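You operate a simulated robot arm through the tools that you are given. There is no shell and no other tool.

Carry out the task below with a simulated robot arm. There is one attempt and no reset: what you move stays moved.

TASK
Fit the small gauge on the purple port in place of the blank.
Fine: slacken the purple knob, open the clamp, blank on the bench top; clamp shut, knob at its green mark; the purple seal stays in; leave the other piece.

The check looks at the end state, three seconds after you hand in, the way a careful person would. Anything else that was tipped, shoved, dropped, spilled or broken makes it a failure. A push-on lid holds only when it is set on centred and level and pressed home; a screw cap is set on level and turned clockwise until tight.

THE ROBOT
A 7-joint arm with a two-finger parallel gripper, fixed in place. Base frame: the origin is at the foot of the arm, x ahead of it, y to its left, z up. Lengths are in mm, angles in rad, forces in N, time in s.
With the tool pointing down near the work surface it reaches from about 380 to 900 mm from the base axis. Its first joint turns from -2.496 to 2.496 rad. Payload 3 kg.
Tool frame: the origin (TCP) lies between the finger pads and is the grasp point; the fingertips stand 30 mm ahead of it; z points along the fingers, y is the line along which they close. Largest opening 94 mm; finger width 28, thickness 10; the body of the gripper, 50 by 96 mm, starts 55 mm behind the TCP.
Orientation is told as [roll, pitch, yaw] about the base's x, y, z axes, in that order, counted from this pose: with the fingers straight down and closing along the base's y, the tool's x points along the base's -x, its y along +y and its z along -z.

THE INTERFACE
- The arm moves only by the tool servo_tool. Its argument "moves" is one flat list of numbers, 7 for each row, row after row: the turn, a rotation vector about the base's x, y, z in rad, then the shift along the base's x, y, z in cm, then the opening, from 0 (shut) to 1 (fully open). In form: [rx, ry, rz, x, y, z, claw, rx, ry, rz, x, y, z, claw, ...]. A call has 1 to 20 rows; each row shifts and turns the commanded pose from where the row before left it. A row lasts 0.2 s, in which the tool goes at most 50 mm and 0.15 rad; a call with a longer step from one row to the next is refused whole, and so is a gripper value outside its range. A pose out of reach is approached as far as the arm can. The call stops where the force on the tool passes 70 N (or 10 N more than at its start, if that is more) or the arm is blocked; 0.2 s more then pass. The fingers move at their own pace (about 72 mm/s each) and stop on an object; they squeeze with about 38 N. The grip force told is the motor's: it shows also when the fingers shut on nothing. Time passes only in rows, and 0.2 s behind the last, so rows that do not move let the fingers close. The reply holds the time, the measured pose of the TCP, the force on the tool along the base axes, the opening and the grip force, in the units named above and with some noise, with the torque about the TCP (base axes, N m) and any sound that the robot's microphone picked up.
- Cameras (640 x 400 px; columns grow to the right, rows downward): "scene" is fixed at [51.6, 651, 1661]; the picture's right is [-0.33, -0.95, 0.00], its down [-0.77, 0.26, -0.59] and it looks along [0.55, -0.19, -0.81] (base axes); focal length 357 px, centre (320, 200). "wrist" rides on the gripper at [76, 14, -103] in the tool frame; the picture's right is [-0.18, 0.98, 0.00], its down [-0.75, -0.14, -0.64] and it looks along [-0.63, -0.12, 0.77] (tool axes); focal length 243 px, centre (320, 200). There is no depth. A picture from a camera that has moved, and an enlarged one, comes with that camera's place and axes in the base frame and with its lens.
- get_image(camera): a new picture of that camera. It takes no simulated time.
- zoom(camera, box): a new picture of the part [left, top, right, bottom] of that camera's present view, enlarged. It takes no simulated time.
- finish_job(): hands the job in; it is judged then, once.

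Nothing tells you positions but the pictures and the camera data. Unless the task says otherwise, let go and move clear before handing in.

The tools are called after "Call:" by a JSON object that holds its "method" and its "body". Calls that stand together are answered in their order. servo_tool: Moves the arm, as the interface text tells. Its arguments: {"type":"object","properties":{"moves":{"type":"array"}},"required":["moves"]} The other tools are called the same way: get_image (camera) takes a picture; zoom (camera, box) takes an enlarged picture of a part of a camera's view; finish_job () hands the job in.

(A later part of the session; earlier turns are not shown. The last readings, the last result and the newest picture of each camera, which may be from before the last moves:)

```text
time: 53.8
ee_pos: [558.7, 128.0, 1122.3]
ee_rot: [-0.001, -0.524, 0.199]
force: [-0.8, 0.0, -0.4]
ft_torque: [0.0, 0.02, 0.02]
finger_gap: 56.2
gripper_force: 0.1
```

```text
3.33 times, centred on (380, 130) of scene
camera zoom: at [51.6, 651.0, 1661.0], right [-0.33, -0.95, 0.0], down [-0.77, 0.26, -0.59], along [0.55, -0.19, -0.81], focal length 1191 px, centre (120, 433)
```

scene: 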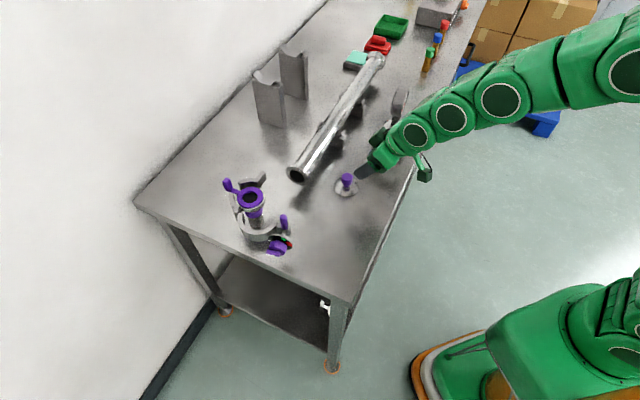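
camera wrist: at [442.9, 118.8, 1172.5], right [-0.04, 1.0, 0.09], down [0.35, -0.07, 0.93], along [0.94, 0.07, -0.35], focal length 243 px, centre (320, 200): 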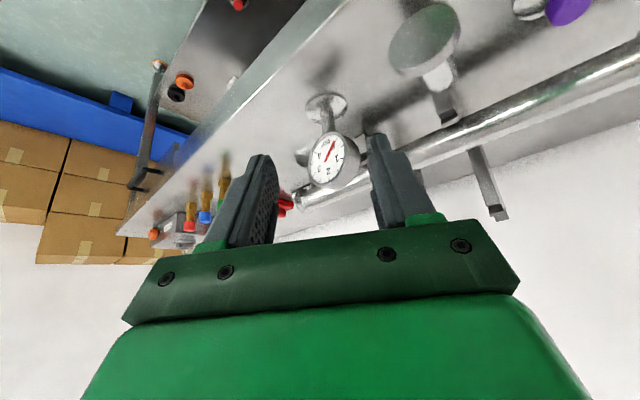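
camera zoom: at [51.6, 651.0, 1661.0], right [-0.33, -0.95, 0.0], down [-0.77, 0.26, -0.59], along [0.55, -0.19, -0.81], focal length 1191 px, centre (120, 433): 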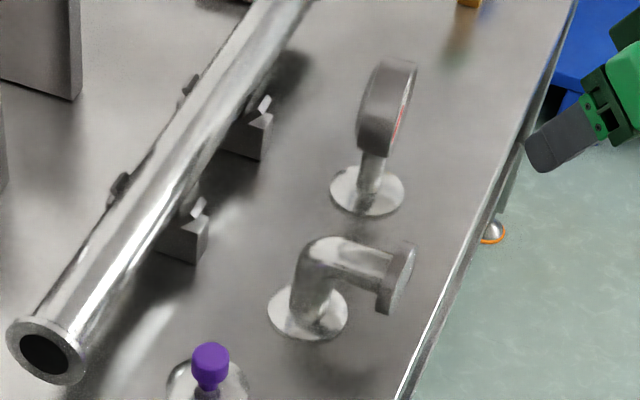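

Call:
{"method": "zoom", "body": {"camera": "wrist", "box": [270, 80, 390, 200]}}

Call:
{"method": "zoom", "body": {"camera": "scene", "box": [370, 80, 420, 140]}}

```text
3.33 times, centred on (330, 140) of wrist
camera zoom: at [442.9, 118.8, 1172.5], right [-0.04, 1.0, 0.09], down [0.35, -0.07, 0.93], along [0.94, 0.07, -0.35], focal length 809 px, centre (287, 400)
```

zoom: 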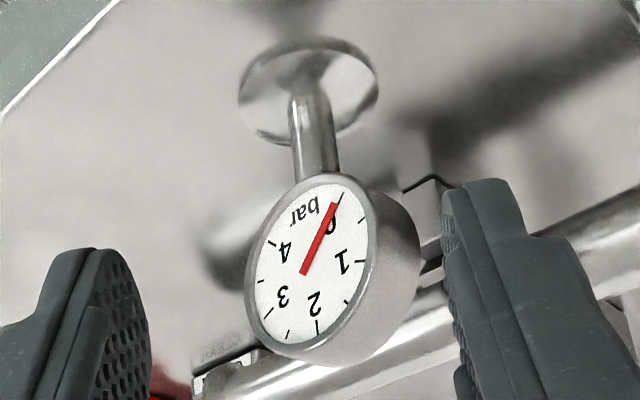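

```text
6.67 times, centred on (395, 110) of scene
camera zoom: at [51.6, 651.0, 1661.0], right [-0.33, -0.95, 0.0], down [-0.77, 0.26, -0.59], along [0.55, -0.19, -0.81], focal length 2382 px, centre (-180, 800)
```

zoom: 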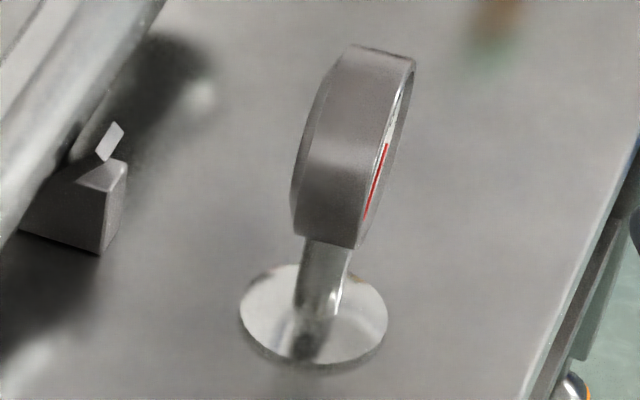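

The gauge is a flanged foot about 70 mm across, a stem, and a drum head about 80 mm across at z≈995 facing the robot. I can grip the head across its sides from above. First, with empty hands, I'll take a clean look down at the open port to fix its centre accurately.

Call:
{"method": "servo_tool", "body": {"moves": [0, 0, 0.0586, -0.9, 4.17, 0.2, 0.6, 0, 0, 0.0586, -0.9, 4.17, 0.2, 0.6, 0, 0, 0.0586, -0.9, 4.17, 0.2, 0.6, 0, 0, 0.0586, -0.9, 4.17, 0.2, 0.6, 0, 0, 0.0586, -0.9, 4.17, 0.2, 0.8, 0, 0, 0.0586, -0.9, 4.17, 0.2, 1, 0, 0, 0.0586, -0.9, 4.17, 0.2, 1, 0, 0, 0.0586, -0.9, 4.17, 0.2, 1, 0, 0, 0.0586, -0.9, 4.17, 0.2, 1, 0, 0, 0.0586, -0.9, 4.17, 0.2, 1, -0.08, 0.08, 0, 0, 0, 0, 1, -0.08, 0.08, 0, 0, 0, 0, 1, -0.08, 0.08, 0, 0, 0, 0, 1]}}

Call:
{"method": "get_image", "body": {"camera": "wrist"}}

Call:
{"method": "zoom", "body": {"camera": "wrist", "box": [240, 70, 400, 230]}}

Call:
{"method": "zoom", "body": {"camera": "scene", "box": [215, 165, 305, 265]}}

```text
time: 56.6
ee_pos: [470.1, 545.3, 1143.9]
ee_rot: [-0.004, -0.188, 0.785]
force: [-0.8, 0.8, -0.1]
ft_torque: [0.02, -0.01, 0.03]
finger_gap: 94.0
gripper_force: 0.2
```

```text
taken
camera wrist: at [394.1, 488.1, 1228.0], right [-0.57, 0.82, 0.03], down [0.54, 0.34, 0.77], along [0.62, 0.45, -0.64], focal length 243 px, centre (320, 200)
```

wrist: 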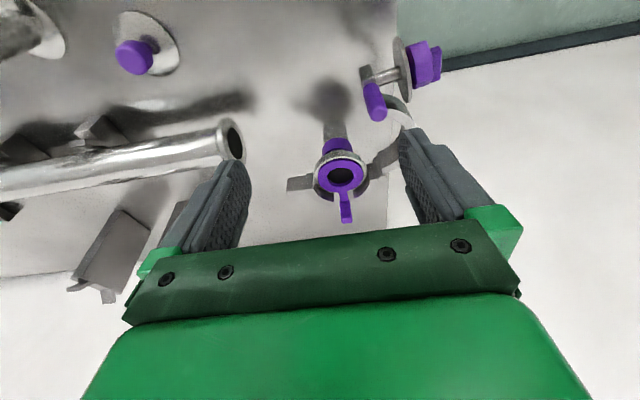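

```text
2.50 times, centred on (320, 150) of wrist
camera zoom: at [394.1, 488.1, 1228.0], right [-0.57, 0.82, 0.03], down [0.54, 0.34, 0.77], along [0.62, 0.45, -0.64], focal length 606 px, centre (320, 325)
```

zoom: 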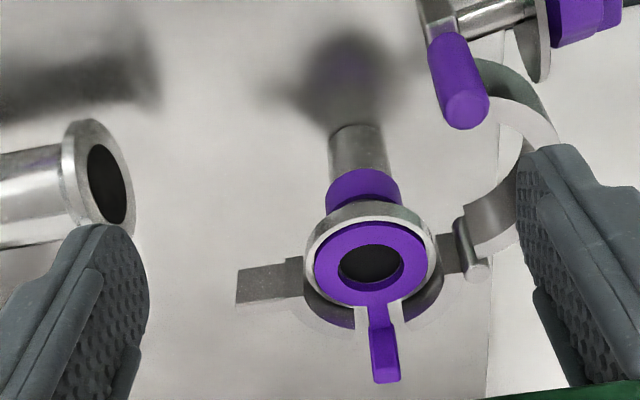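

```text
4.00 times, centred on (260, 215) of scene
camera zoom: at [51.6, 651.0, 1661.0], right [-0.33, -0.95, 0.0], down [-0.77, 0.26, -0.59], along [0.55, -0.19, -0.81], focal length 1429 px, centre (560, 140)
```

zoom: 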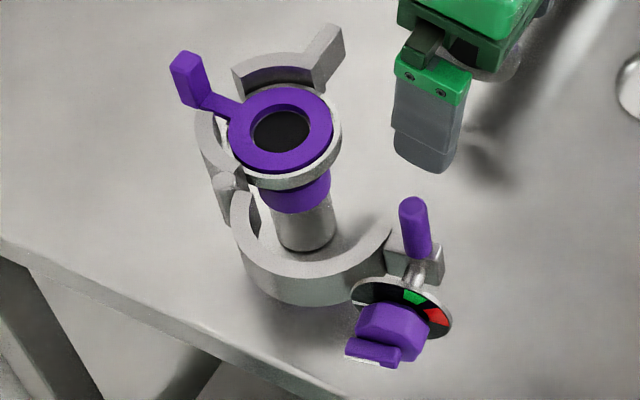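

From two views the port centre is (558.6, 643.9) with the seal top at z≈1001. That puts the bench at z≈896 and the gauge at about (750, 167) with its head centre near z≈1002, face toward the robot. The seal lies flat with its tab in the rear slot. Now I'll go to the gauge with the fingers fully open.

Call:
{"method": "servo_tool", "body": {"moves": [0.0198, -0.0198, 0, 2.04, -3.44, -0.2, 1, 0.0198, -0.0198, 0, 2.04, -3.44, -0.2, 1, 0.0198, -0.0198, 0, 2.04, -3.44, -0.2, 1, 0.0198, -0.0198, 0, 2.04, -3.44, -0.2, 1, 0.0198, -0.0198, 0, 2.04, -3.44, -0.2, 1, 0.0198, -0.0198, 0, 2.04, -3.44, -0.2, 1, 0.0198, -0.0198, 0, 2.04, -3.44, -0.4, 1, 0.0198, -0.0198, 0, 2.04, -3.44, -0.4, 1, 0.0198, -0.0198, 0, 2.04, -3.44, -0.4, 1, 0.0198, -0.0198, 0, 2.04, -3.44, -0.4, 1, 0.0198, -0.0198, 0, 2.04, -3.44, -0.4, 1, 0.0198, -0.0198, 0, 2.04, -3.44, -0.4, 1]}}

Call:
{"method": "get_image", "body": {"camera": "wrist"}}

Call:
{"method": "zoom", "body": {"camera": "wrist", "box": [220, 60, 420, 220]}}

Call:
{"method": "get_image", "body": {"camera": "scene"}}

```text
time: 59.2
ee_pos: [714.5, 132.3, 1106.5]
ee_rot: [-0.001, -0.518, 0.784]
force: [0.9, 0.3, -0.3]
ft_torque: [0.0, 0.0, 0.03]
finger_gap: 94.1
gripper_force: 0.1
```

```text
taken
camera wrist: at [622.8, 58.9, 1157.2], right [-0.58, 0.81, 0.09], down [0.34, 0.14, 0.93], along [0.74, 0.57, -0.35], focal length 243 px, centre (320, 200)
```

wrist: 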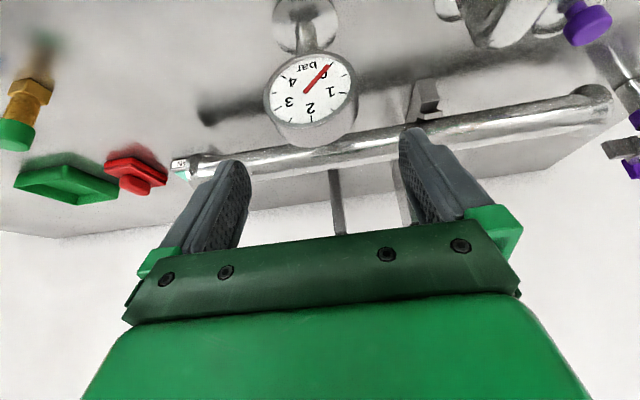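

```text
2.50 times, centred on (320, 140) of wrist
camera zoom: at [622.8, 58.9, 1157.2], right [-0.58, 0.81, 0.09], down [0.34, 0.14, 0.93], along [0.74, 0.57, -0.35], focal length 606 px, centre (320, 350)
```

zoom: 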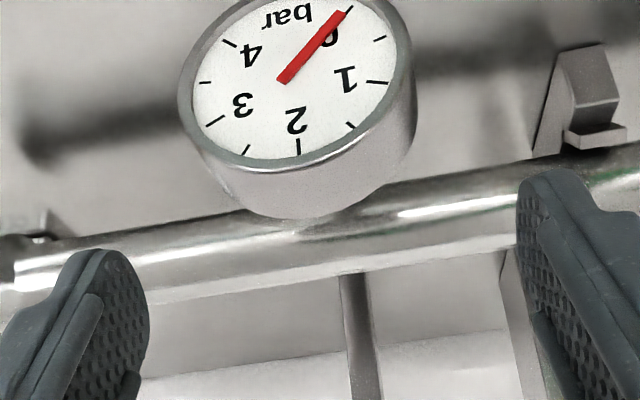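

```text
taken
```

scene: 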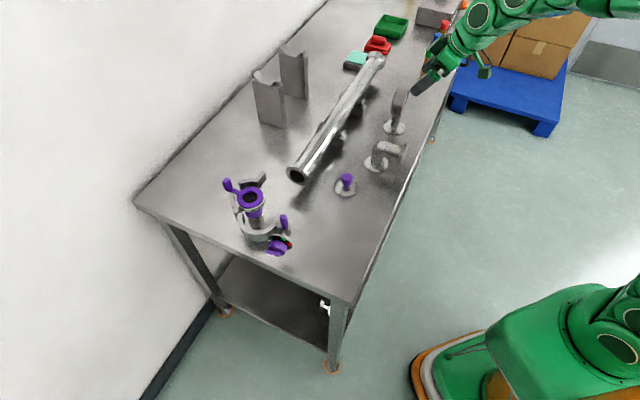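

The gauge head (about 77 mm wide) sits some 4 mm off my centreline. I'll correct sideways, start down along the tool axis, and check midway.

Call:
{"method": "servo_tool", "body": {"moves": [0, 0, 0, -0.39, -0.93, 0, 1, 0, 0, 0, 0.84, 0.84, -2.09, 1, 0, 0, 0, 0.84, 0.84, -2.09, 1]}}

Call:
{"method": "get_image", "body": {"camera": "wrist"}}

Call:
{"method": "zoom", "body": {"camera": "scene", "box": [360, 50, 460, 140]}}

```text
time: 60.0
ee_pos: [729.9, 141.4, 1065.3]
ee_rot: [-0.004, -0.522, 0.785]
force: [-0.1, -0.1, -0.3]
ft_torque: [0.01, -0.03, 0.02]
finger_gap: 94.1
gripper_force: 0.0
```

```text
taken
camera wrist: at [637.3, 67.5, 1114.8], right [-0.58, 0.81, 0.09], down [0.33, 0.14, 0.93], along [0.74, 0.57, -0.35], focal length 243 px, centre (320, 200)
```

wrist: 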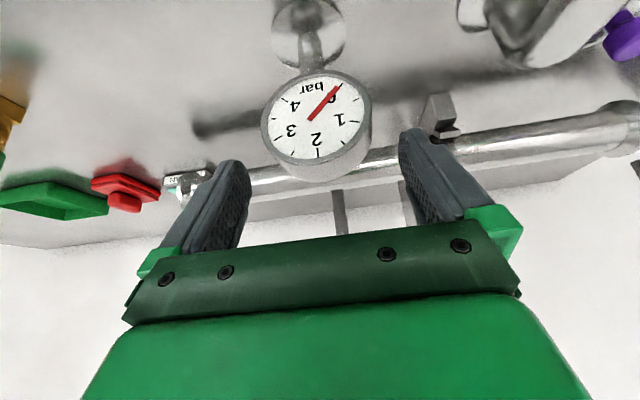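

```text
4.44 times, centred on (410, 95) of scene
camera zoom: at [51.6, 651.0, 1661.0], right [-0.33, -0.95, 0.0], down [-0.77, 0.26, -0.59], along [0.55, -0.19, -0.81], focal length 1588 px, centre (-80, 667)
```

zoom: 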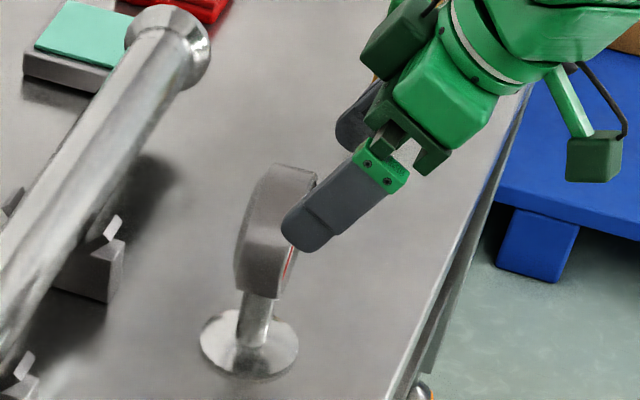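

Lateral alignment is now right. I'll descend the rest of the way so the pads sit at the head's mid-height.

Call:
{"method": "servo_tool", "body": {"moves": [0, 0, 0, 0.84, 0.84, -2.09, 1, 0, 0, 0, 0.8, 0.8, -2.09, 1, 0, 0, 0, 0.7, 0.7, -2.0, 1]}}

Call:
{"method": "get_image", "body": {"camera": "wrist"}}

Call:
{"method": "zoom", "body": {"camera": "scene", "box": [360, 50, 460, 140]}}

```text
time: 60.8
ee_pos: [750.8, 160.5, 1003.2]
ee_rot: [-0.004, -0.521, 0.785]
force: [0.6, 0.6, -0.3]
ft_torque: [-0.04, 0.01, -0.01]
finger_gap: 94.1
gripper_force: 0.0
```

```text
taken
camera wrist: at [658.9, 88.5, 1052.2], right [-0.58, 0.81, 0.09], down [0.34, 0.14, 0.93], along [0.74, 0.57, -0.35], focal length 243 px, centre (320, 200)
```

wrist: 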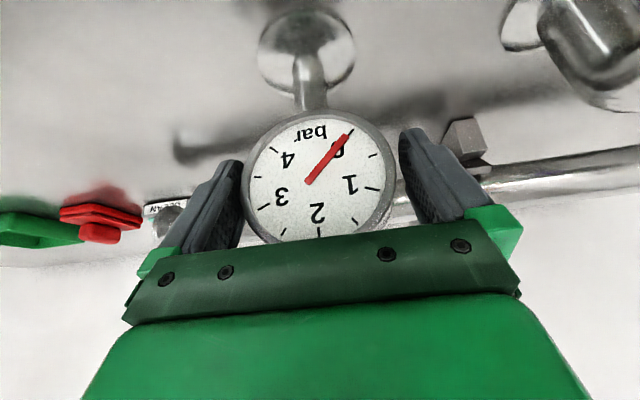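

```text
4.44 times, centred on (410, 95) of scene
camera zoom: at [51.6, 651.0, 1661.0], right [-0.33, -0.95, 0.0], down [-0.77, 0.26, -0.59], along [0.55, -0.19, -0.81], focal length 1588 px, centre (-80, 667)
```

zoom: 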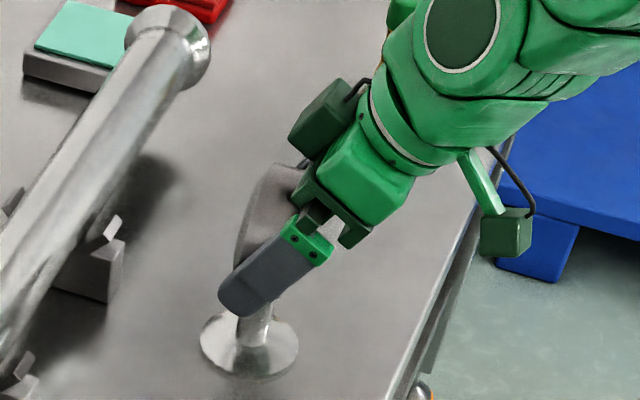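

The head sits between the pads. Closing gently.

Call:
{"method": "servo_tool", "body": {"moves": [0, 0, 0, 0, 0, 0, 0.9, 0, 0, 0, 0, 0, 0, 0.84, 0, 0, 0, 0, 0, 0, 0.78, 0, 0, 0, 0, 0, 0, 0.5, 0, 0, 0, 0, 0, 0, 0.3, 0, 0, 0, 0, 0, 0, 0.3]}}

Call:
{"method": "get_image", "body": {"camera": "wrist"}}

Call:
{"method": "zoom", "body": {"camera": "scene", "box": [360, 50, 460, 140]}}

```text
time: 62.2
ee_pos: [750.3, 160.9, 1001.3]
ee_rot: [-0.004, -0.519, 0.785]
force: [0.9, -0.3, 1.1]
ft_torque: [0.03, 0.02, 0.03]
finger_gap: 83.2
gripper_force: 38.1
```

```text
taken
camera wrist: at [658.8, 88.2, 1052.6], right [-0.58, 0.81, 0.09], down [0.34, 0.14, 0.93], along [0.74, 0.57, -0.35], focal length 243 px, centre (320, 200)
```

wrist: 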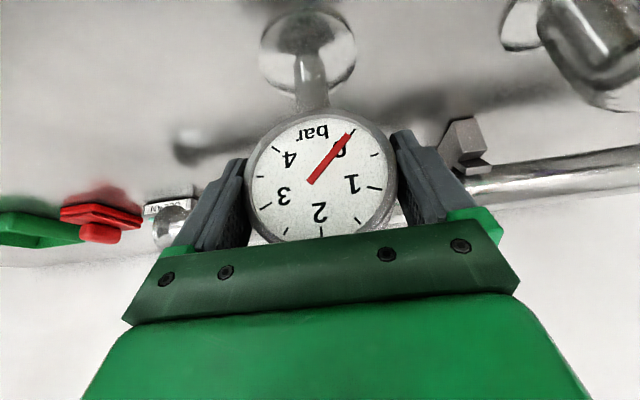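

```text
4.44 times, centred on (410, 95) of scene
camera zoom: at [51.6, 651.0, 1661.0], right [-0.33, -0.95, 0.0], down [-0.77, 0.26, -0.59], along [0.55, -0.19, -0.81], focal length 1588 px, centre (-80, 667)
```

zoom: 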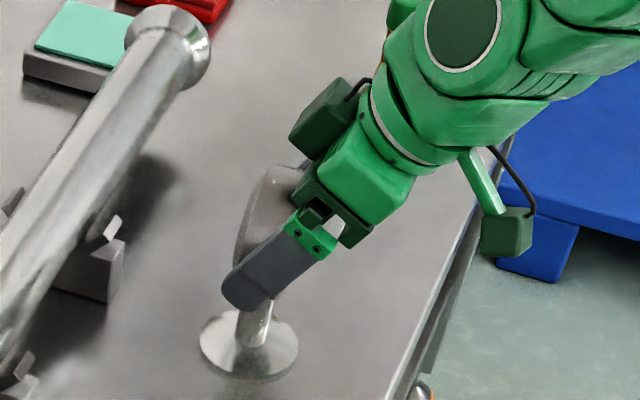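

Gripped at 83 mm with no side load. Lifting a little to check the hold.

Call:
{"method": "servo_tool", "body": {"moves": [0, 0, 0, 0, 0, 0.5, 0.3, 0, 0, 0, 0, 0, 1.0, 0.3, 0, 0, 0, 0, 0, 1.5, 0.3]}}

Call:
{"method": "get_image", "body": {"camera": "wrist"}}

Call:
{"method": "zoom", "body": {"camera": "scene", "box": [360, 50, 460, 140]}}

```text
time: 63.0
ee_pos: [750.5, 162.4, 1032.5]
ee_rot: [-0.003, -0.518, 0.785]
force: [0.5, -0.1, -2.9]
ft_torque: [-0.04, 0.0, 0.01]
finger_gap: 83.5
gripper_force: 37.8
```

```text
taken
camera wrist: at [658.1, 89.4, 1083.3], right [-0.58, 0.81, 0.09], down [0.34, 0.14, 0.93], along [0.74, 0.57, -0.35], focal length 243 px, centre (320, 200)
```

wrist: 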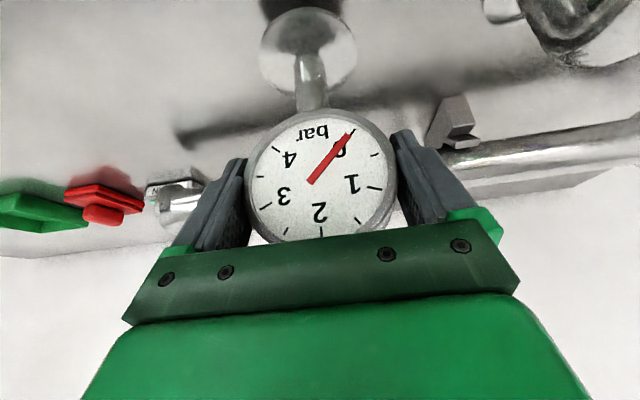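

```text
4.44 times, centred on (410, 95) of scene
camera zoom: at [51.6, 651.0, 1661.0], right [-0.33, -0.95, 0.0], down [-0.77, 0.26, -0.59], along [0.55, -0.19, -0.81], focal length 1588 px, centre (-80, 667)
```

zoom: 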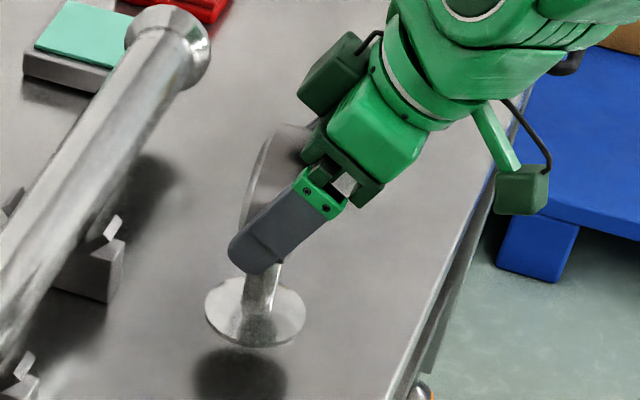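

Call:
{"method": "zoom", "body": {"camera": "wrist", "box": [230, 0, 390, 120]}}

```text
3.33 times, centred on (310, 60) of wrist
camera zoom: at [658.1, 89.4, 1083.3], right [-0.58, 0.81, 0.09], down [0.34, 0.14, 0.93], along [0.74, 0.57, -0.35], focal length 809 px, centre (353, 667)
```

zoom: 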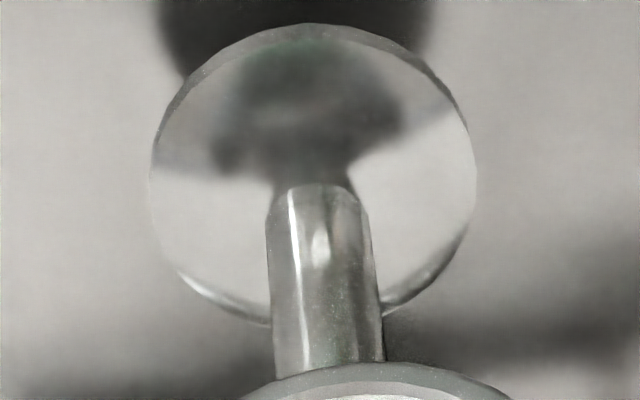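

The gauge hangs level with no slip (its foot looks the same in the camera). I'll raise it and carry it toward the port at a moderate pace.

Call:
{"method": "servo_tool", "body": {"moves": [0, 0, 0, 0, 0, 2.5, 0.3, 0, 0, 0, 0, 0, 3.0, 0.3, 0, 0, 0, 0, 0, 3.0, 0.3, 0, 0, 0, -1.165, 2.803, 0.3, 0.3, 0, 0, 0, -1.165, 2.803, 0.3, 0.3, 0, 0, 0, -1.165, 2.803, 0.3, 0.3, 0, 0, 0, -1.165, 2.803, 0, 0.3, 0, 0, 0, -1.165, 2.803, 0, 0.3, 0, 0, 0, -1.165, 2.803, 0, 0.3, 0, 0, 0, -1.165, 2.803, 0, 0.3, 0, 0, 0, -1.165, 2.803, 0, 0.3, 0, 0, 0, -1.165, 2.803, 0, 0.3, 0, 0, 0, -1.165, 2.803, 0, 0.3, 0, 0, 0, -1.165, 2.803, 0, 0.3, 0, 0, 0, -1.165, 2.803, 0, 0.3]}}

Call:
{"method": "get_image", "body": {"camera": "wrist"}}

Call:
{"method": "get_image", "body": {"camera": "scene"}}

```text
time: 66.2
ee_pos: [610.4, 498.2, 1128.1]
ee_rot: [-0.002, -0.523, 0.783]
force: [-0.4, -0.5, -4.1]
ft_torque: [-0.03, 0.02, -0.04]
finger_gap: 83.2
gripper_force: 38.1
```

```text
taken
camera wrist: at [518.6, 424.9, 1177.8], right [-0.58, 0.81, 0.09], down [0.34, 0.14, 0.93], along [0.74, 0.57, -0.35], focal length 243 px, centre (320, 200)
```

wrist: 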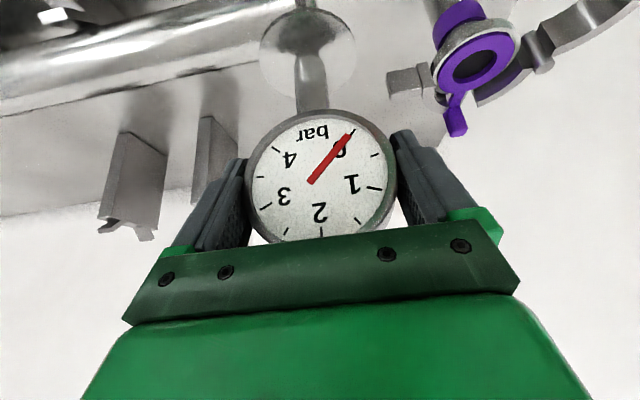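

```text
taken
```

scene: 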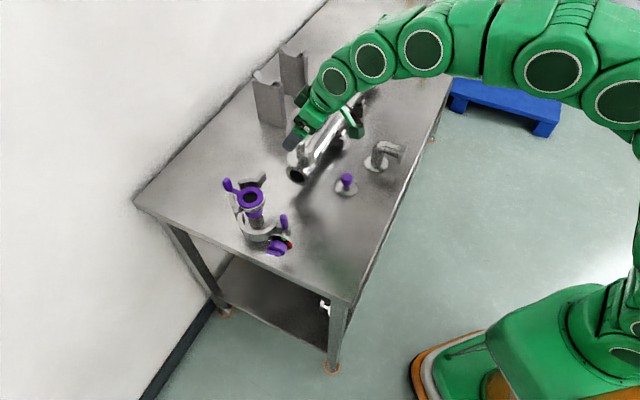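

Call:
{"method": "servo_tool", "body": {"moves": [0, 0, 0, 0, 0, 1.2, 0.3, 0, 0, 0, -1.162, 2.814, 0, 0.3, 0, 0, 0, -1.162, 2.814, 0, 0.3, 0, 0, 0, -1.162, 2.814, 0, 0.3, 0, 0, 0, -1.162, 2.814, 0, 0.3, 0, 0, 0, -1.162, 2.814, 0, 0.3]}}

Call:
{"method": "get_image", "body": {"camera": "wrist"}}

Call:
{"method": "zoom", "body": {"camera": "wrist", "box": [230, 0, 390, 120]}}

Call:
{"method": "zoom", "body": {"camera": "scene", "box": [215, 150, 305, 230]}}

```text
time: 67.6
ee_pos: [553.5, 639.0, 1137.9]
ee_rot: [-0.001, -0.518, 0.785]
force: [0.4, 0.5, -4.7]
ft_torque: [-0.01, 0.01, -0.01]
finger_gap: 82.9
gripper_force: 37.7
```

```text
taken
camera wrist: at [461.0, 566.5, 1189.4], right [-0.58, 0.81, 0.09], down [0.34, 0.14, 0.93], along [0.74, 0.57, -0.35], focal length 243 px, centre (320, 200)
```

wrist: 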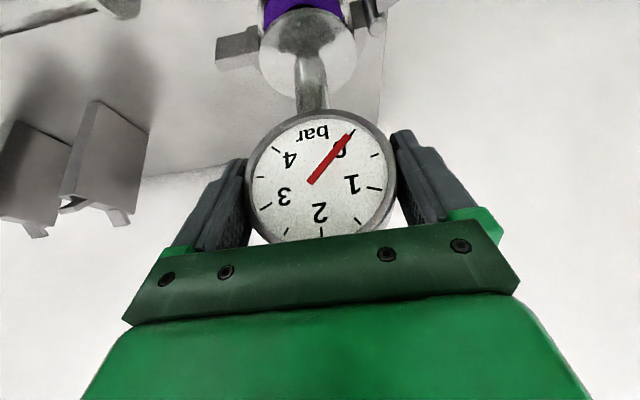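

```text
3.33 times, centred on (310, 60) of wrist
camera zoom: at [461.0, 566.5, 1189.4], right [-0.58, 0.81, 0.09], down [0.34, 0.14, 0.93], along [0.74, 0.57, -0.35], focal length 809 px, centre (353, 667)
```

zoom: 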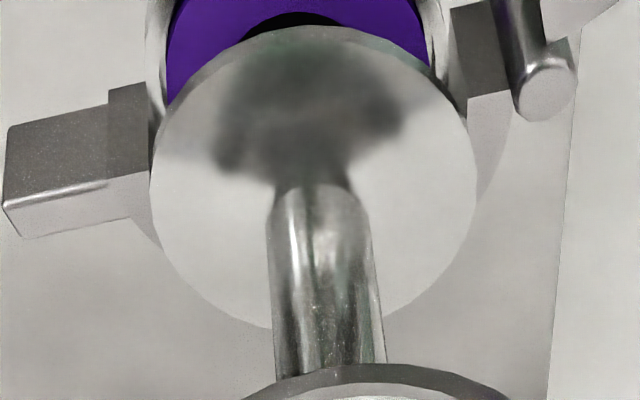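

```text
5.00 times, centred on (260, 190) of scene
camera zoom: at [51.6, 651.0, 1661.0], right [-0.33, -0.95, 0.0], down [-0.77, 0.26, -0.59], along [0.55, -0.19, -0.81], focal length 1787 px, centre (620, 250)
```

zoom: 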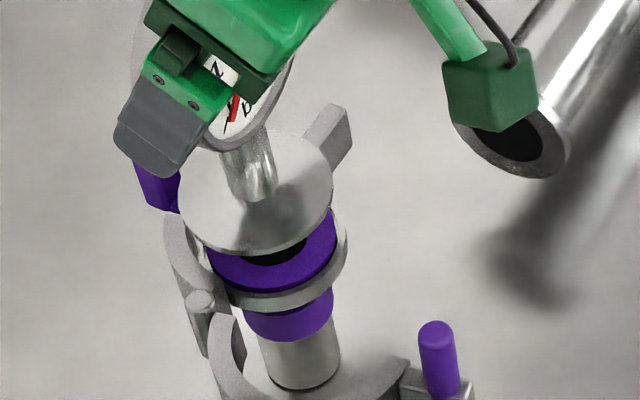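

The foot is nearly concentric with the port (within about 1 mm in both views). I'll nudge back 0.8 mm and lower to just above the seal, then check again.

Call:
{"method": "servo_tool", "body": {"moves": [0, 0, 0, -0.06, -0.06, -0.8, 0.3, 0, 0, 0, 0, 0, -0.8, 0.3, 0, 0, 0, 0, 0, -0.6, 0.3]}}

Call:
{"method": "zoom", "body": {"camera": "wrist", "box": [230, 0, 390, 120]}}

Call:
{"method": "zoom", "body": {"camera": "scene", "box": [215, 150, 305, 230]}}

```text
time: 68.4
ee_pos: [552.4, 637.8, 1115.8]
ee_rot: [-0.001, -0.519, 0.785]
force: [0.0, -0.5, -3.4]
ft_torque: [-0.03, 0.04, 0.01]
finger_gap: 83.2
gripper_force: 38.4
```

```text
3.33 times, centred on (310, 60) of wrist
camera zoom: at [460.4, 565.2, 1166.6], right [-0.58, 0.81, 0.09], down [0.34, 0.14, 0.93], along [0.74, 0.57, -0.35], focal length 809 px, centre (353, 667)
```

zoom: 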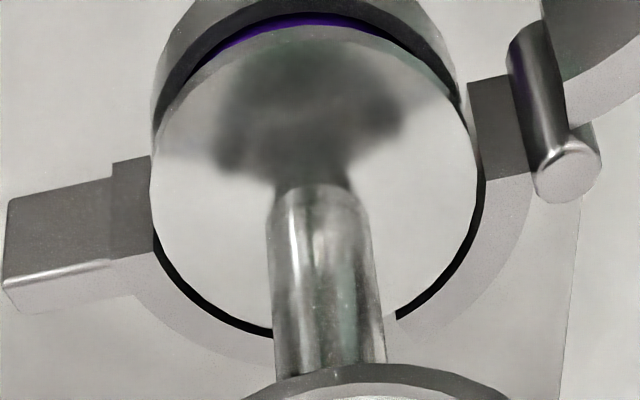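

```text
5.00 times, centred on (260, 190) of scene
camera zoom: at [51.6, 651.0, 1661.0], right [-0.33, -0.95, 0.0], down [-0.77, 0.26, -0.59], along [0.55, -0.19, -0.81], focal length 1787 px, centre (620, 250)
```

zoom: 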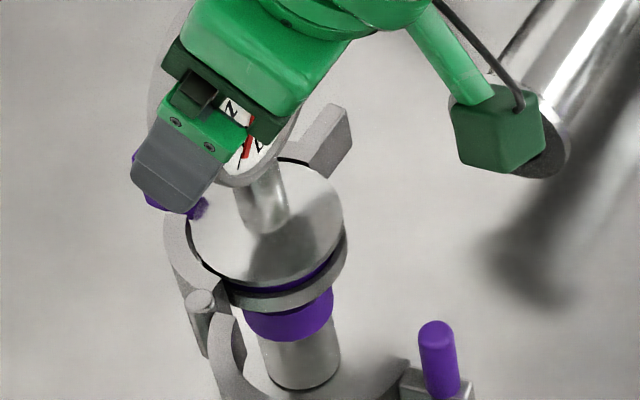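

Alignment looks good: the gap to the rear half is even on both sides. Lowering gently onto the seal.

Call:
{"method": "servo_tool", "body": {"moves": [0, 0, 0, 0, 0, -0.4, 0.3, 0, 0, 0, 0, 0, -0.3, 0.3, 0, 0, 0, 0, 0, -0.2, 0.3]}}

Call:
{"method": "zoom", "body": {"camera": "wrist", "box": [230, 0, 390, 120]}}

Call:
{"method": "zoom", "body": {"camera": "scene", "box": [215, 150, 305, 230]}}

```text
time: 69.2
ee_pos: [552.0, 638.7, 1107.6]
ee_rot: [-0.001, -0.522, 0.783]
force: [0.6, -1.5, 2.2]
ft_torque: [-0.09, -0.14, -0.03]
finger_gap: 83.3
gripper_force: 37.7
```

```text
3.33 times, centred on (310, 60) of wrist
camera zoom: at [459.7, 566.2, 1158.1], right [-0.58, 0.81, 0.09], down [0.34, 0.14, 0.93], along [0.74, 0.57, -0.35], focal length 809 px, centre (353, 667)
```

zoom: 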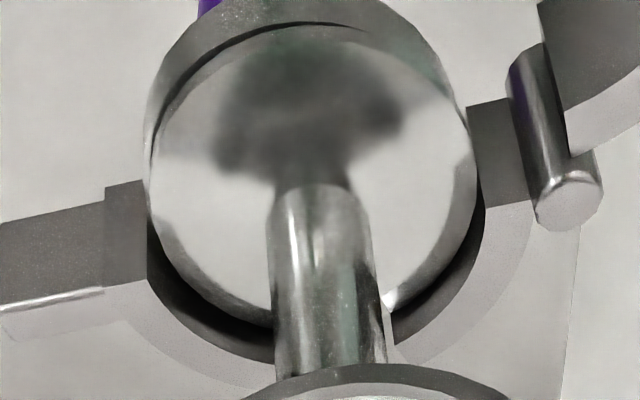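

```text
5.00 times, centred on (260, 190) of scene
camera zoom: at [51.6, 651.0, 1661.0], right [-0.33, -0.95, 0.0], down [-0.77, 0.26, -0.59], along [0.55, -0.19, -0.81], focal length 1787 px, centre (620, 250)
```

zoom: 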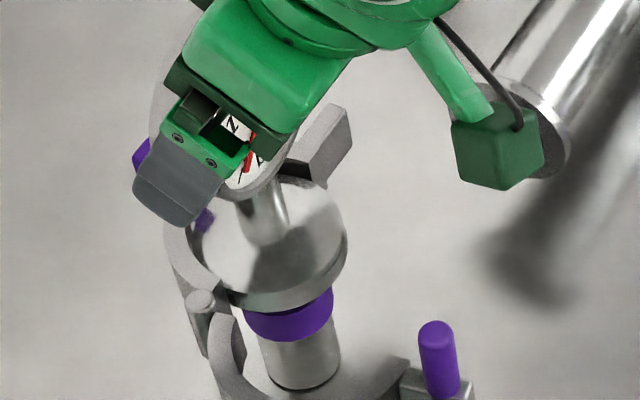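

Call:
{"method": "zoom", "body": {"camera": "wrist", "box": [260, 0, 360, 90]}}

Call:
{"method": "zoom", "body": {"camera": "scene", "box": [235, 180, 285, 215]}}

```text
4.44 times, centred on (310, 45) of wrist
camera zoom: at [459.7, 566.2, 1158.1], right [-0.58, 0.81, 0.09], down [0.34, 0.14, 0.93], along [0.74, 0.57, -0.35], focal length 1078 px, centre (364, 889)
```

zoom: 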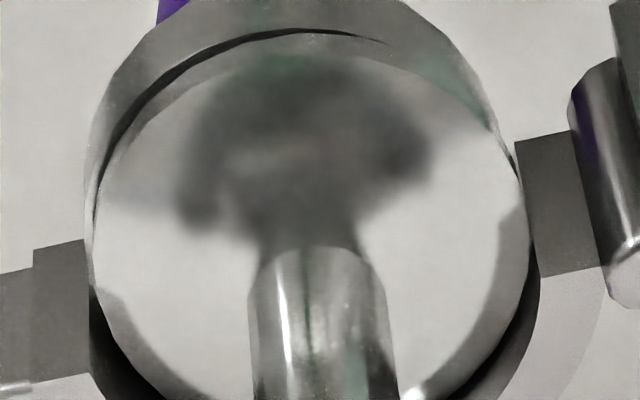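

```text
11.43 times, centred on (260, 198) of scene
camera zoom: at [51.6, 651.0, 1661.0], right [-0.33, -0.95, 0.0], down [-0.77, 0.26, -0.59], along [0.55, -0.19, -0.81], focal length 4084 px, centre (1006, 229)
```

zoom: 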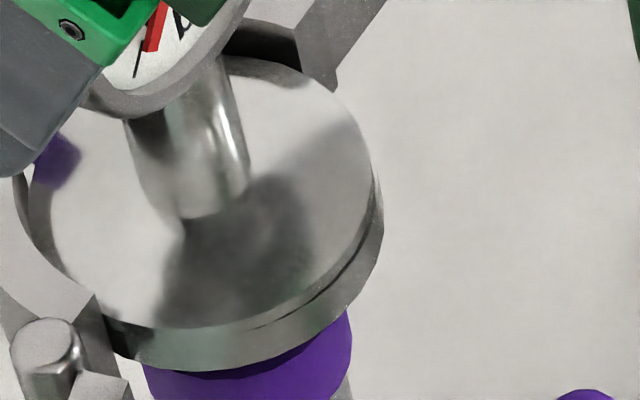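

The foot has touched down, but it sits about 1 mm off toward the hinge side: the flange edge shows only on one side. I'll lift 4 mm, shift by that amount and set it down again.

Call:
{"method": "servo_tool", "body": {"moves": [0, 0, 0, 0, 0, 0.4, 0.3, 0, 0, 0, 0.042, -0.113, 0, 0.3, 0, 0, 0, 0, 0, 0, 0.3, 0, 0, 0, 0, 0, -0.25, 0.3, 0, 0, 0, 0, 0, -0.2, 0.3]}}

Call:
{"method": "zoom", "body": {"camera": "wrist", "box": [260, 0, 360, 90]}}

Call:
{"method": "zoom", "body": {"camera": "scene", "box": [235, 180, 285, 215]}}

```text
time: 70.4
ee_pos: [551.8, 637.7, 1107.5]
ee_rot: [-0.002, -0.523, 0.784]
force: [-2.5, -4.2, 7.5]
ft_torque: [-0.39, 0.17, -0.04]
finger_gap: 83.1
gripper_force: 38.0
```

```text
4.44 times, centred on (310, 45) of wrist
camera zoom: at [460.2, 565.4, 1157.9], right [-0.58, 0.81, 0.09], down [0.33, 0.14, 0.93], along [0.74, 0.57, -0.35], focal length 1078 px, centre (364, 889)
```

zoom: 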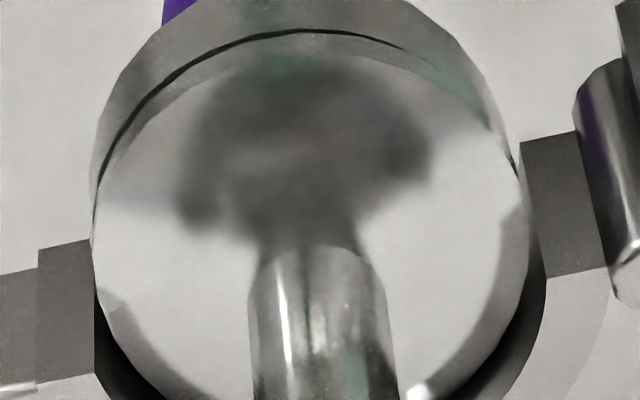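

```text
11.43 times, centred on (260, 198) of scene
camera zoom: at [51.6, 651.0, 1661.0], right [-0.33, -0.95, 0.0], down [-0.77, 0.26, -0.59], along [0.55, -0.19, -0.81], focal length 4084 px, centre (1006, 229)
```

zoom: 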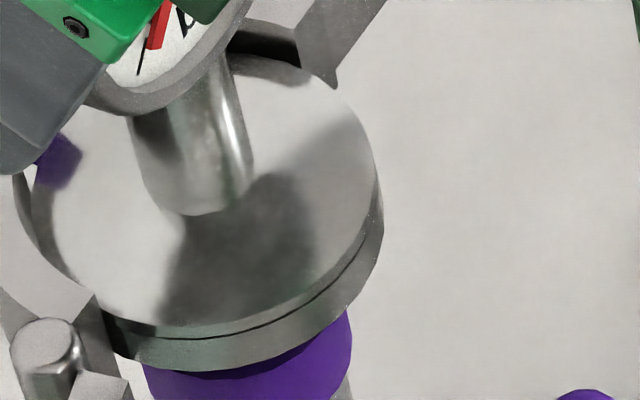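

The foot is now seated concentrically and level on the seal (light contact force). I'll open the gripper and back straight out toward the robot.

Call:
{"method": "servo_tool", "body": {"moves": [0, 0, 0, 0, 0, 0, 0.95, 0, 0, 0, 0, 0, 0, 1, 0, 0, 0, 0, 0, 0, 1, 0, 0, 0, -0.8, -0.8, 0.3, 1, 0, 0, 0, -1.2, -1.2, 0.5, 1, 0, 0, 0, -1.5, -1.5, 0.5, 1, 0, 0, 0, -1.5, -1.5, 0.5, 1, 0, 0, 0, -1.5, -1.5, 0.5, 1]}}

Call:
{"method": "get_image", "body": {"camera": "wrist"}}

Call:
{"method": "zoom", "body": {"camera": "scene", "box": [210, 140, 320, 270]}}

```text
time: 72.2
ee_pos: [487.9, 572.1, 1130.2]
ee_rot: [-0.002, -0.52, 0.786]
force: [0.0, 0.6, -0.7]
ft_torque: [0.01, -0.03, -0.01]
finger_gap: 94.0
gripper_force: 0.0
```

```text
taken
camera wrist: at [396.5, 499.6, 1180.8], right [-0.58, 0.81, 0.09], down [0.34, 0.14, 0.93], along [0.74, 0.57, -0.35], focal length 243 px, centre (320, 200)
```

wrist: 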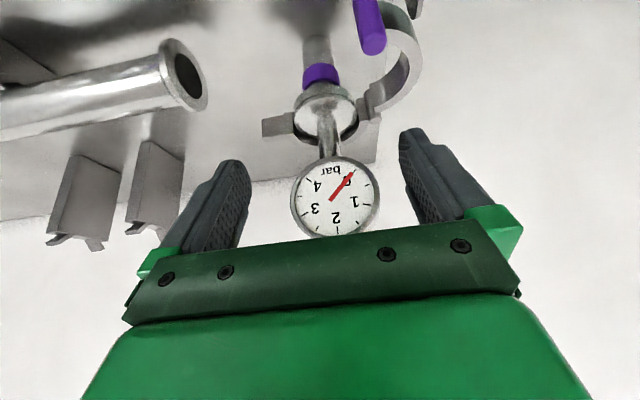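

```text
3.08 times, centred on (265, 205) of scene
camera zoom: at [51.6, 651.0, 1661.0], right [-0.33, -0.95, 0.0], down [-0.77, 0.26, -0.59], along [0.55, -0.19, -0.81], focal length 1100 px, centre (489, 185)
```

zoom: 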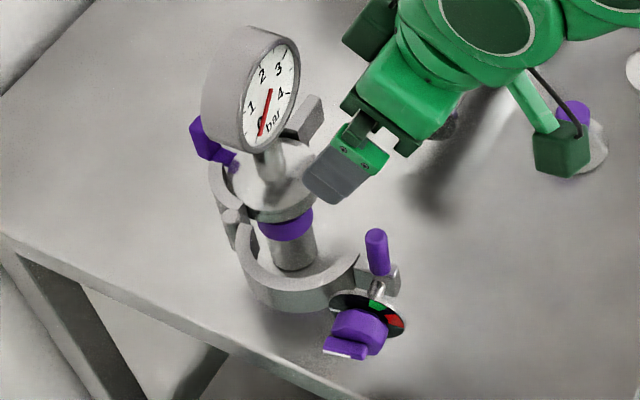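

The gauge stands upright on the port. Next comes closing the clamp: I'll line up on the post in its open position (near (450, 588)).

Call:
{"method": "servo_tool", "body": {"moves": [0, 0, -0.112, -2.32, 0.04, -0.8, 0.6, 0, 0, -0.112, -2.32, 0.04, -0.8, 0.33, 0, 0, -0.112, -2.32, 0.04, -0.8, 0.33]}}

Call:
{"method": "get_image", "body": {"camera": "wrist"}}

Call:
{"method": "zoom", "body": {"camera": "wrist", "box": [230, 40, 410, 200]}}

Call:
{"method": "zoom", "body": {"camera": "scene", "box": [210, 140, 320, 270]}}

```text
time: 73.0
ee_pos: [416.7, 571.6, 1106.0]
ee_rot: [-0.003, -0.52, 0.447]
force: [-0.3, 0.2, 0.4]
ft_torque: [-0.03, 0.02, 0.02]
finger_gap: 30.8
gripper_force: 0.1
```

```text
taken
camera wrist: at [307.4, 535.0, 1156.7], right [-0.28, 0.96, 0.09], down [0.36, 0.02, 0.93], along [0.89, 0.29, -0.35], focal length 243 px, centre (320, 200)
```

wrist: 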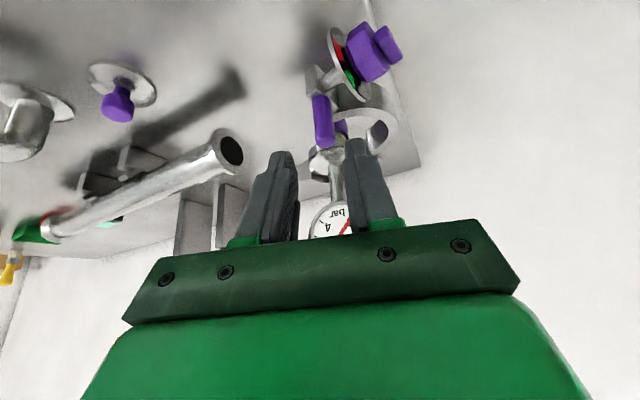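

```text
2.50 times, centred on (320, 120) of wrist
camera zoom: at [307.4, 535.0, 1156.7], right [-0.28, 0.96, 0.09], down [0.36, 0.02, 0.93], along [0.89, 0.29, -0.35], focal length 606 px, centre (320, 400)
```

zoom: 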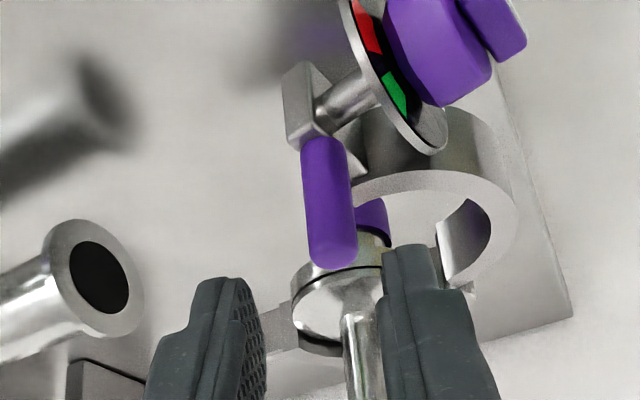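

```text
3.08 times, centred on (265, 205) of scene
camera zoom: at [51.6, 651.0, 1661.0], right [-0.33, -0.95, 0.0], down [-0.77, 0.26, -0.59], along [0.55, -0.19, -0.81], focal length 1100 px, centre (489, 185)
```

zoom: 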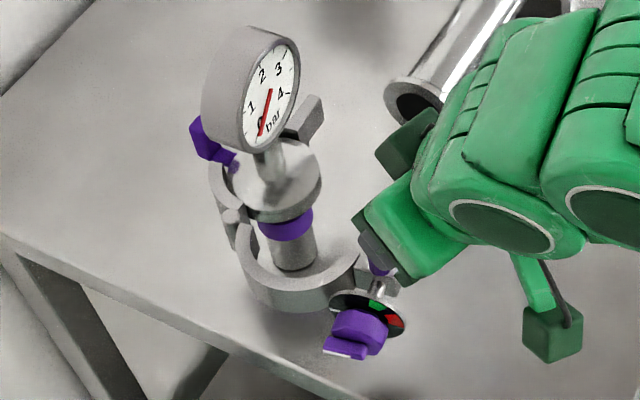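

Call:
{"method": "servo_tool", "body": {"moves": [0, 0, 0, 0.62, 0.415, -1.3, 0.33, 0, 0, 0, 0.62, 0.415, -1.3, 0.33, 0, 0, 0, 0.62, 0.415, -1.3, 0.33, 0, 0, 0, 0.62, 0.415, -1.2, 0.33]}}

Call:
{"method": "zoom", "body": {"camera": "wrist", "box": [230, 60, 410, 220]}}

```text
time: 74.0
ee_pos: [442.3, 589.2, 1056.2]
ee_rot: [-0.002, -0.52, 0.447]
force: [-0.2, 0.5, 0.3]
ft_torque: [0.0, 0.01, -0.01]
finger_gap: 30.9
gripper_force: 0.0
```

```text
2.50 times, centred on (320, 140) of wrist
camera zoom: at [332.1, 551.1, 1105.9], right [-0.28, 0.96, 0.09], down [0.36, 0.02, 0.93], along [0.89, 0.29, -0.35], focal length 606 px, centre (320, 350)
```

zoom: 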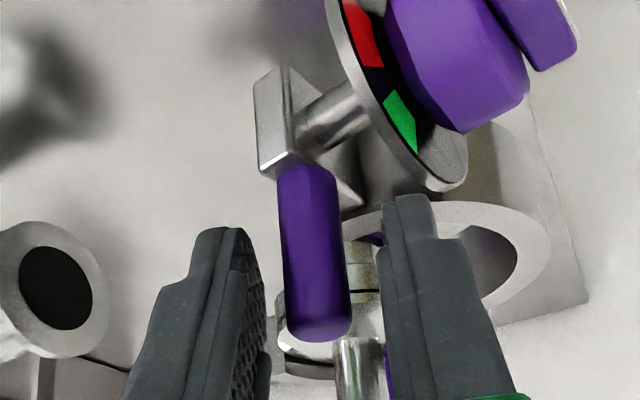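

Call:
{"method": "servo_tool", "body": {"moves": [0, 0, 0, 0, 0, -0.1, 0.2, 0, 0, 0, 0, 0, 0, 0.1, 0, 0, 0, 0, 0, 0, 0, 0, 0, 0, 0, 0, 0, 0]}}

Call:
{"method": "zoom", "body": {"camera": "wrist", "box": [230, 60, 410, 220]}}

```text
time: 75.0
ee_pos: [443.1, 587.6, 1054.9]
ee_rot: [-0.003, -0.517, 0.449]
force: [3.9, -17.3, 5.7]
ft_torque: [0.1, 0.34, -0.17]
finger_gap: 14.4
gripper_force: 44.9
```

```text
2.50 times, centred on (320, 140) of wrist
camera zoom: at [332.4, 550.4, 1104.9], right [-0.28, 0.96, 0.09], down [0.36, 0.02, 0.93], along [0.89, 0.29, -0.35], focal length 606 px, centre (320, 350)
```

zoom: 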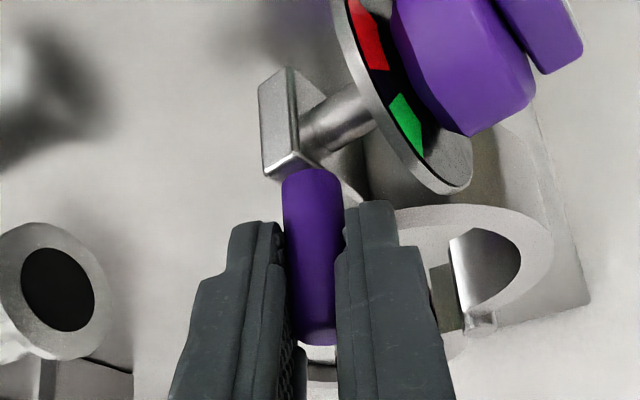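

The post is gripped. Now I'll swing the front half back toward closed along the hinge arc, yawing the tool so the gripper body stays clear of the gauge head. This is the first part.

Call:
{"method": "servo_tool", "body": {"moves": [0, 0, 0.0444, 0.725, -0.555, 0, 0, 0, 0, 0.0444, 0.772, -0.489, 0, 0, 0, 0, 0.0444, 0.8, -0.432, 0, 0, 0, 0, 0.0444, 0.834, -0.368, 0, 0, 0, 0, 0.0444, 0.849, -0.312, 0, 0, 0, 0, 0.0444, 0.877, -0.24, 0, 0, 0, 0, 0.0444, 0.899, -0.164, 0, 0, 0, 0, 0.0444, 0.897, -0.105, 0, 0]}}

Call:
{"method": "get_image", "body": {"camera": "wrist"}}

Call:
{"method": "zoom", "body": {"camera": "scene", "box": [210, 140, 320, 270]}}

```text
time: 76.8
ee_pos: [510.0, 563.2, 1054.5]
ee_rot: [-0.002, -0.521, 0.801]
force: [-1.8, -41.0, 24.4]
ft_torque: [-0.08, 0.43, -0.29]
finger_gap: 14.5
gripper_force: 44.4
```

```text
taken
camera wrist: at [418.4, 487.8, 1104.4], right [-0.6, 0.8, 0.09], down [0.33, 0.14, 0.93], along [0.73, 0.59, -0.35], focal length 243 px, centre (320, 200)
```

wrist: 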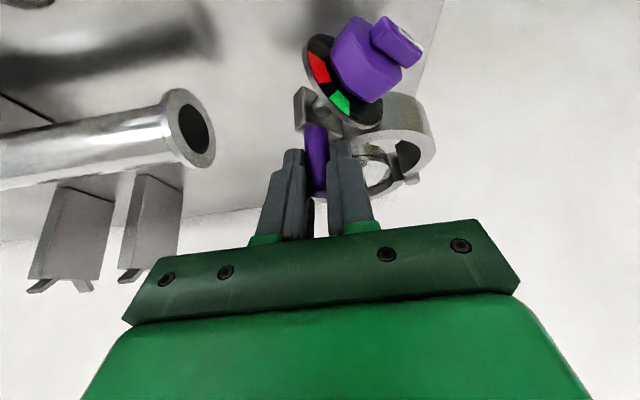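

```text
3.08 times, centred on (265, 205) of scene
camera zoom: at [51.6, 651.0, 1661.0], right [-0.33, -0.95, 0.0], down [-0.77, 0.26, -0.59], along [0.55, -0.19, -0.81], focal length 1100 px, centre (489, 185)
```

zoom: 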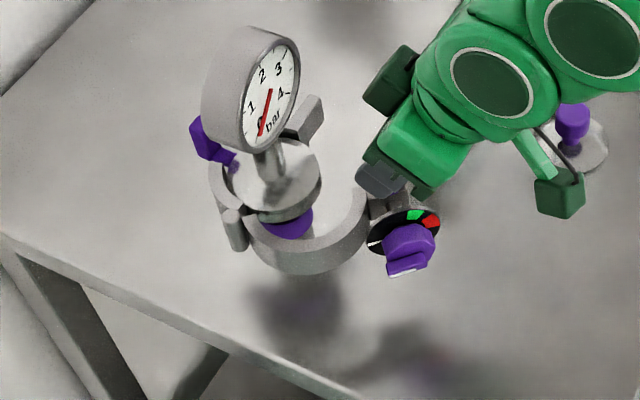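

Call:
{"method": "servo_tool", "body": {"moves": [0, 0, 0.0444, 0.909, -0.1025, 0.05, 0, 0, 0, 0.0444, 0.901, -0.038, 0.05, 0, 0, 0, 0.0444, 0.907, 0.041, 0, 0, 0, 0, 0.0444, 0.887, 0.173, 0, 0, 0, 0, 0.0444, 0.873, 0.244, 0, 0]}}

Call:
{"method": "get_image", "body": {"camera": "wrist"}}

Call:
{"method": "zoom", "body": {"camera": "scene", "box": [210, 140, 320, 270]}}

```text
time: 78.0
ee_pos: [553.4, 566.5, 1053.3]
ee_rot: [-0.002, -0.52, 1.027]
force: [0.8, 1.6, -12.9]
ft_torque: [0.64, -0.27, -0.12]
finger_gap: 14.2
gripper_force: 45.5
```

```text
taken
camera wrist: at [481.4, 474.4, 1104.3], right [-0.76, 0.65, 0.09], down [0.29, 0.21, 0.93], along [0.58, 0.73, -0.35], focal length 243 px, centre (320, 200)
```

wrist: 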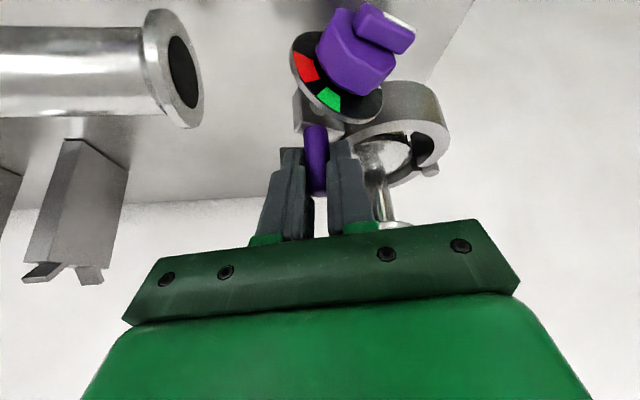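

```text
3.08 times, centred on (265, 205) of scene
camera zoom: at [51.6, 651.0, 1661.0], right [-0.33, -0.95, 0.0], down [-0.77, 0.26, -0.59], along [0.55, -0.19, -0.81], focal length 1100 px, centre (489, 185)
```

zoom: 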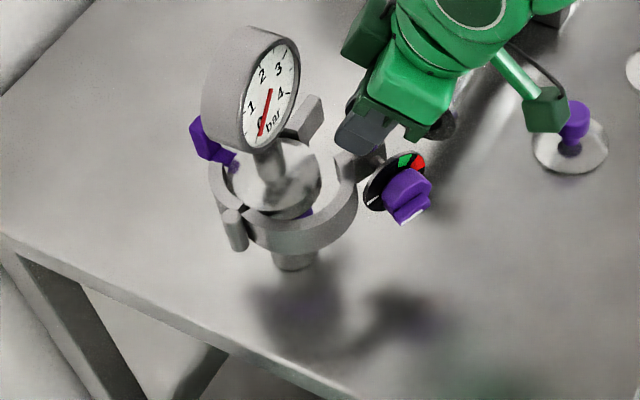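

Call:
{"method": "servo_tool", "body": {"moves": [0, 0, 0.0444, 0.851, 0.308, -0.03, 0, 0, 0, 0.0444, 0.827, 0.375, 0, 0, 0, 0, 0.0444, 0.795, 0.436, 0, 0]}}

Call:
{"method": "get_image", "body": {"camera": "wrist"}}

Call:
{"method": "zoom", "body": {"camera": "scene", "box": [210, 140, 310, 240]}}

```text
time: 78.8
ee_pos: [579.7, 577.8, 1055.7]
ee_rot: [-0.002, -0.517, 1.158]
force: [-6.2, 11.0, -19.9]
ft_torque: [1.14, -0.23, -0.08]
finger_gap: 14.4
gripper_force: 44.5
```

```text
taken
camera wrist: at [520.1, 476.2, 1104.6], right [-0.84, 0.54, 0.09], down [0.26, 0.25, 0.93], along [0.48, 0.8, -0.35], focal length 243 px, centre (320, 200)
```

wrist: 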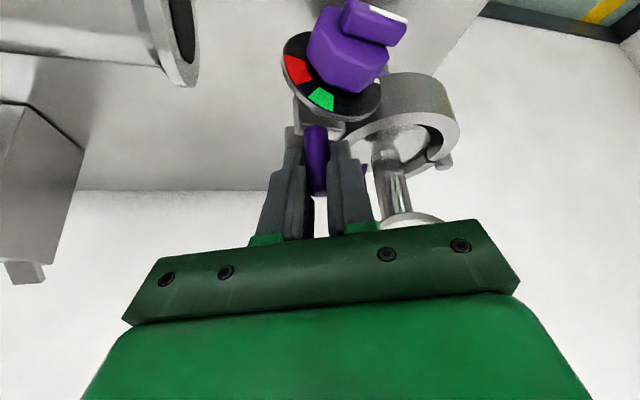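

```text
4.00 times, centred on (260, 190) of scene
camera zoom: at [51.6, 651.0, 1661.0], right [-0.33, -0.95, 0.0], down [-0.77, 0.26, -0.59], along [0.55, -0.19, -0.81], focal length 1429 px, centre (560, 240)
```

zoom: 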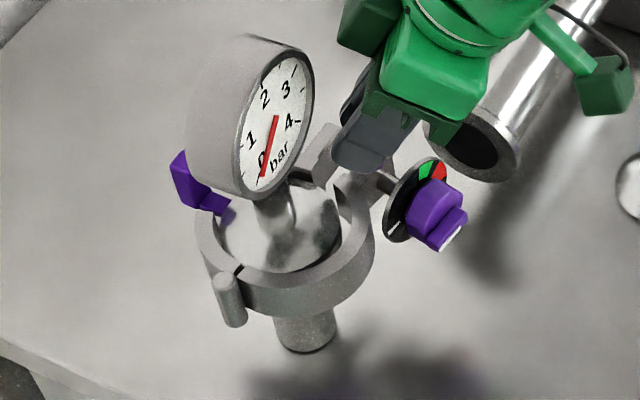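

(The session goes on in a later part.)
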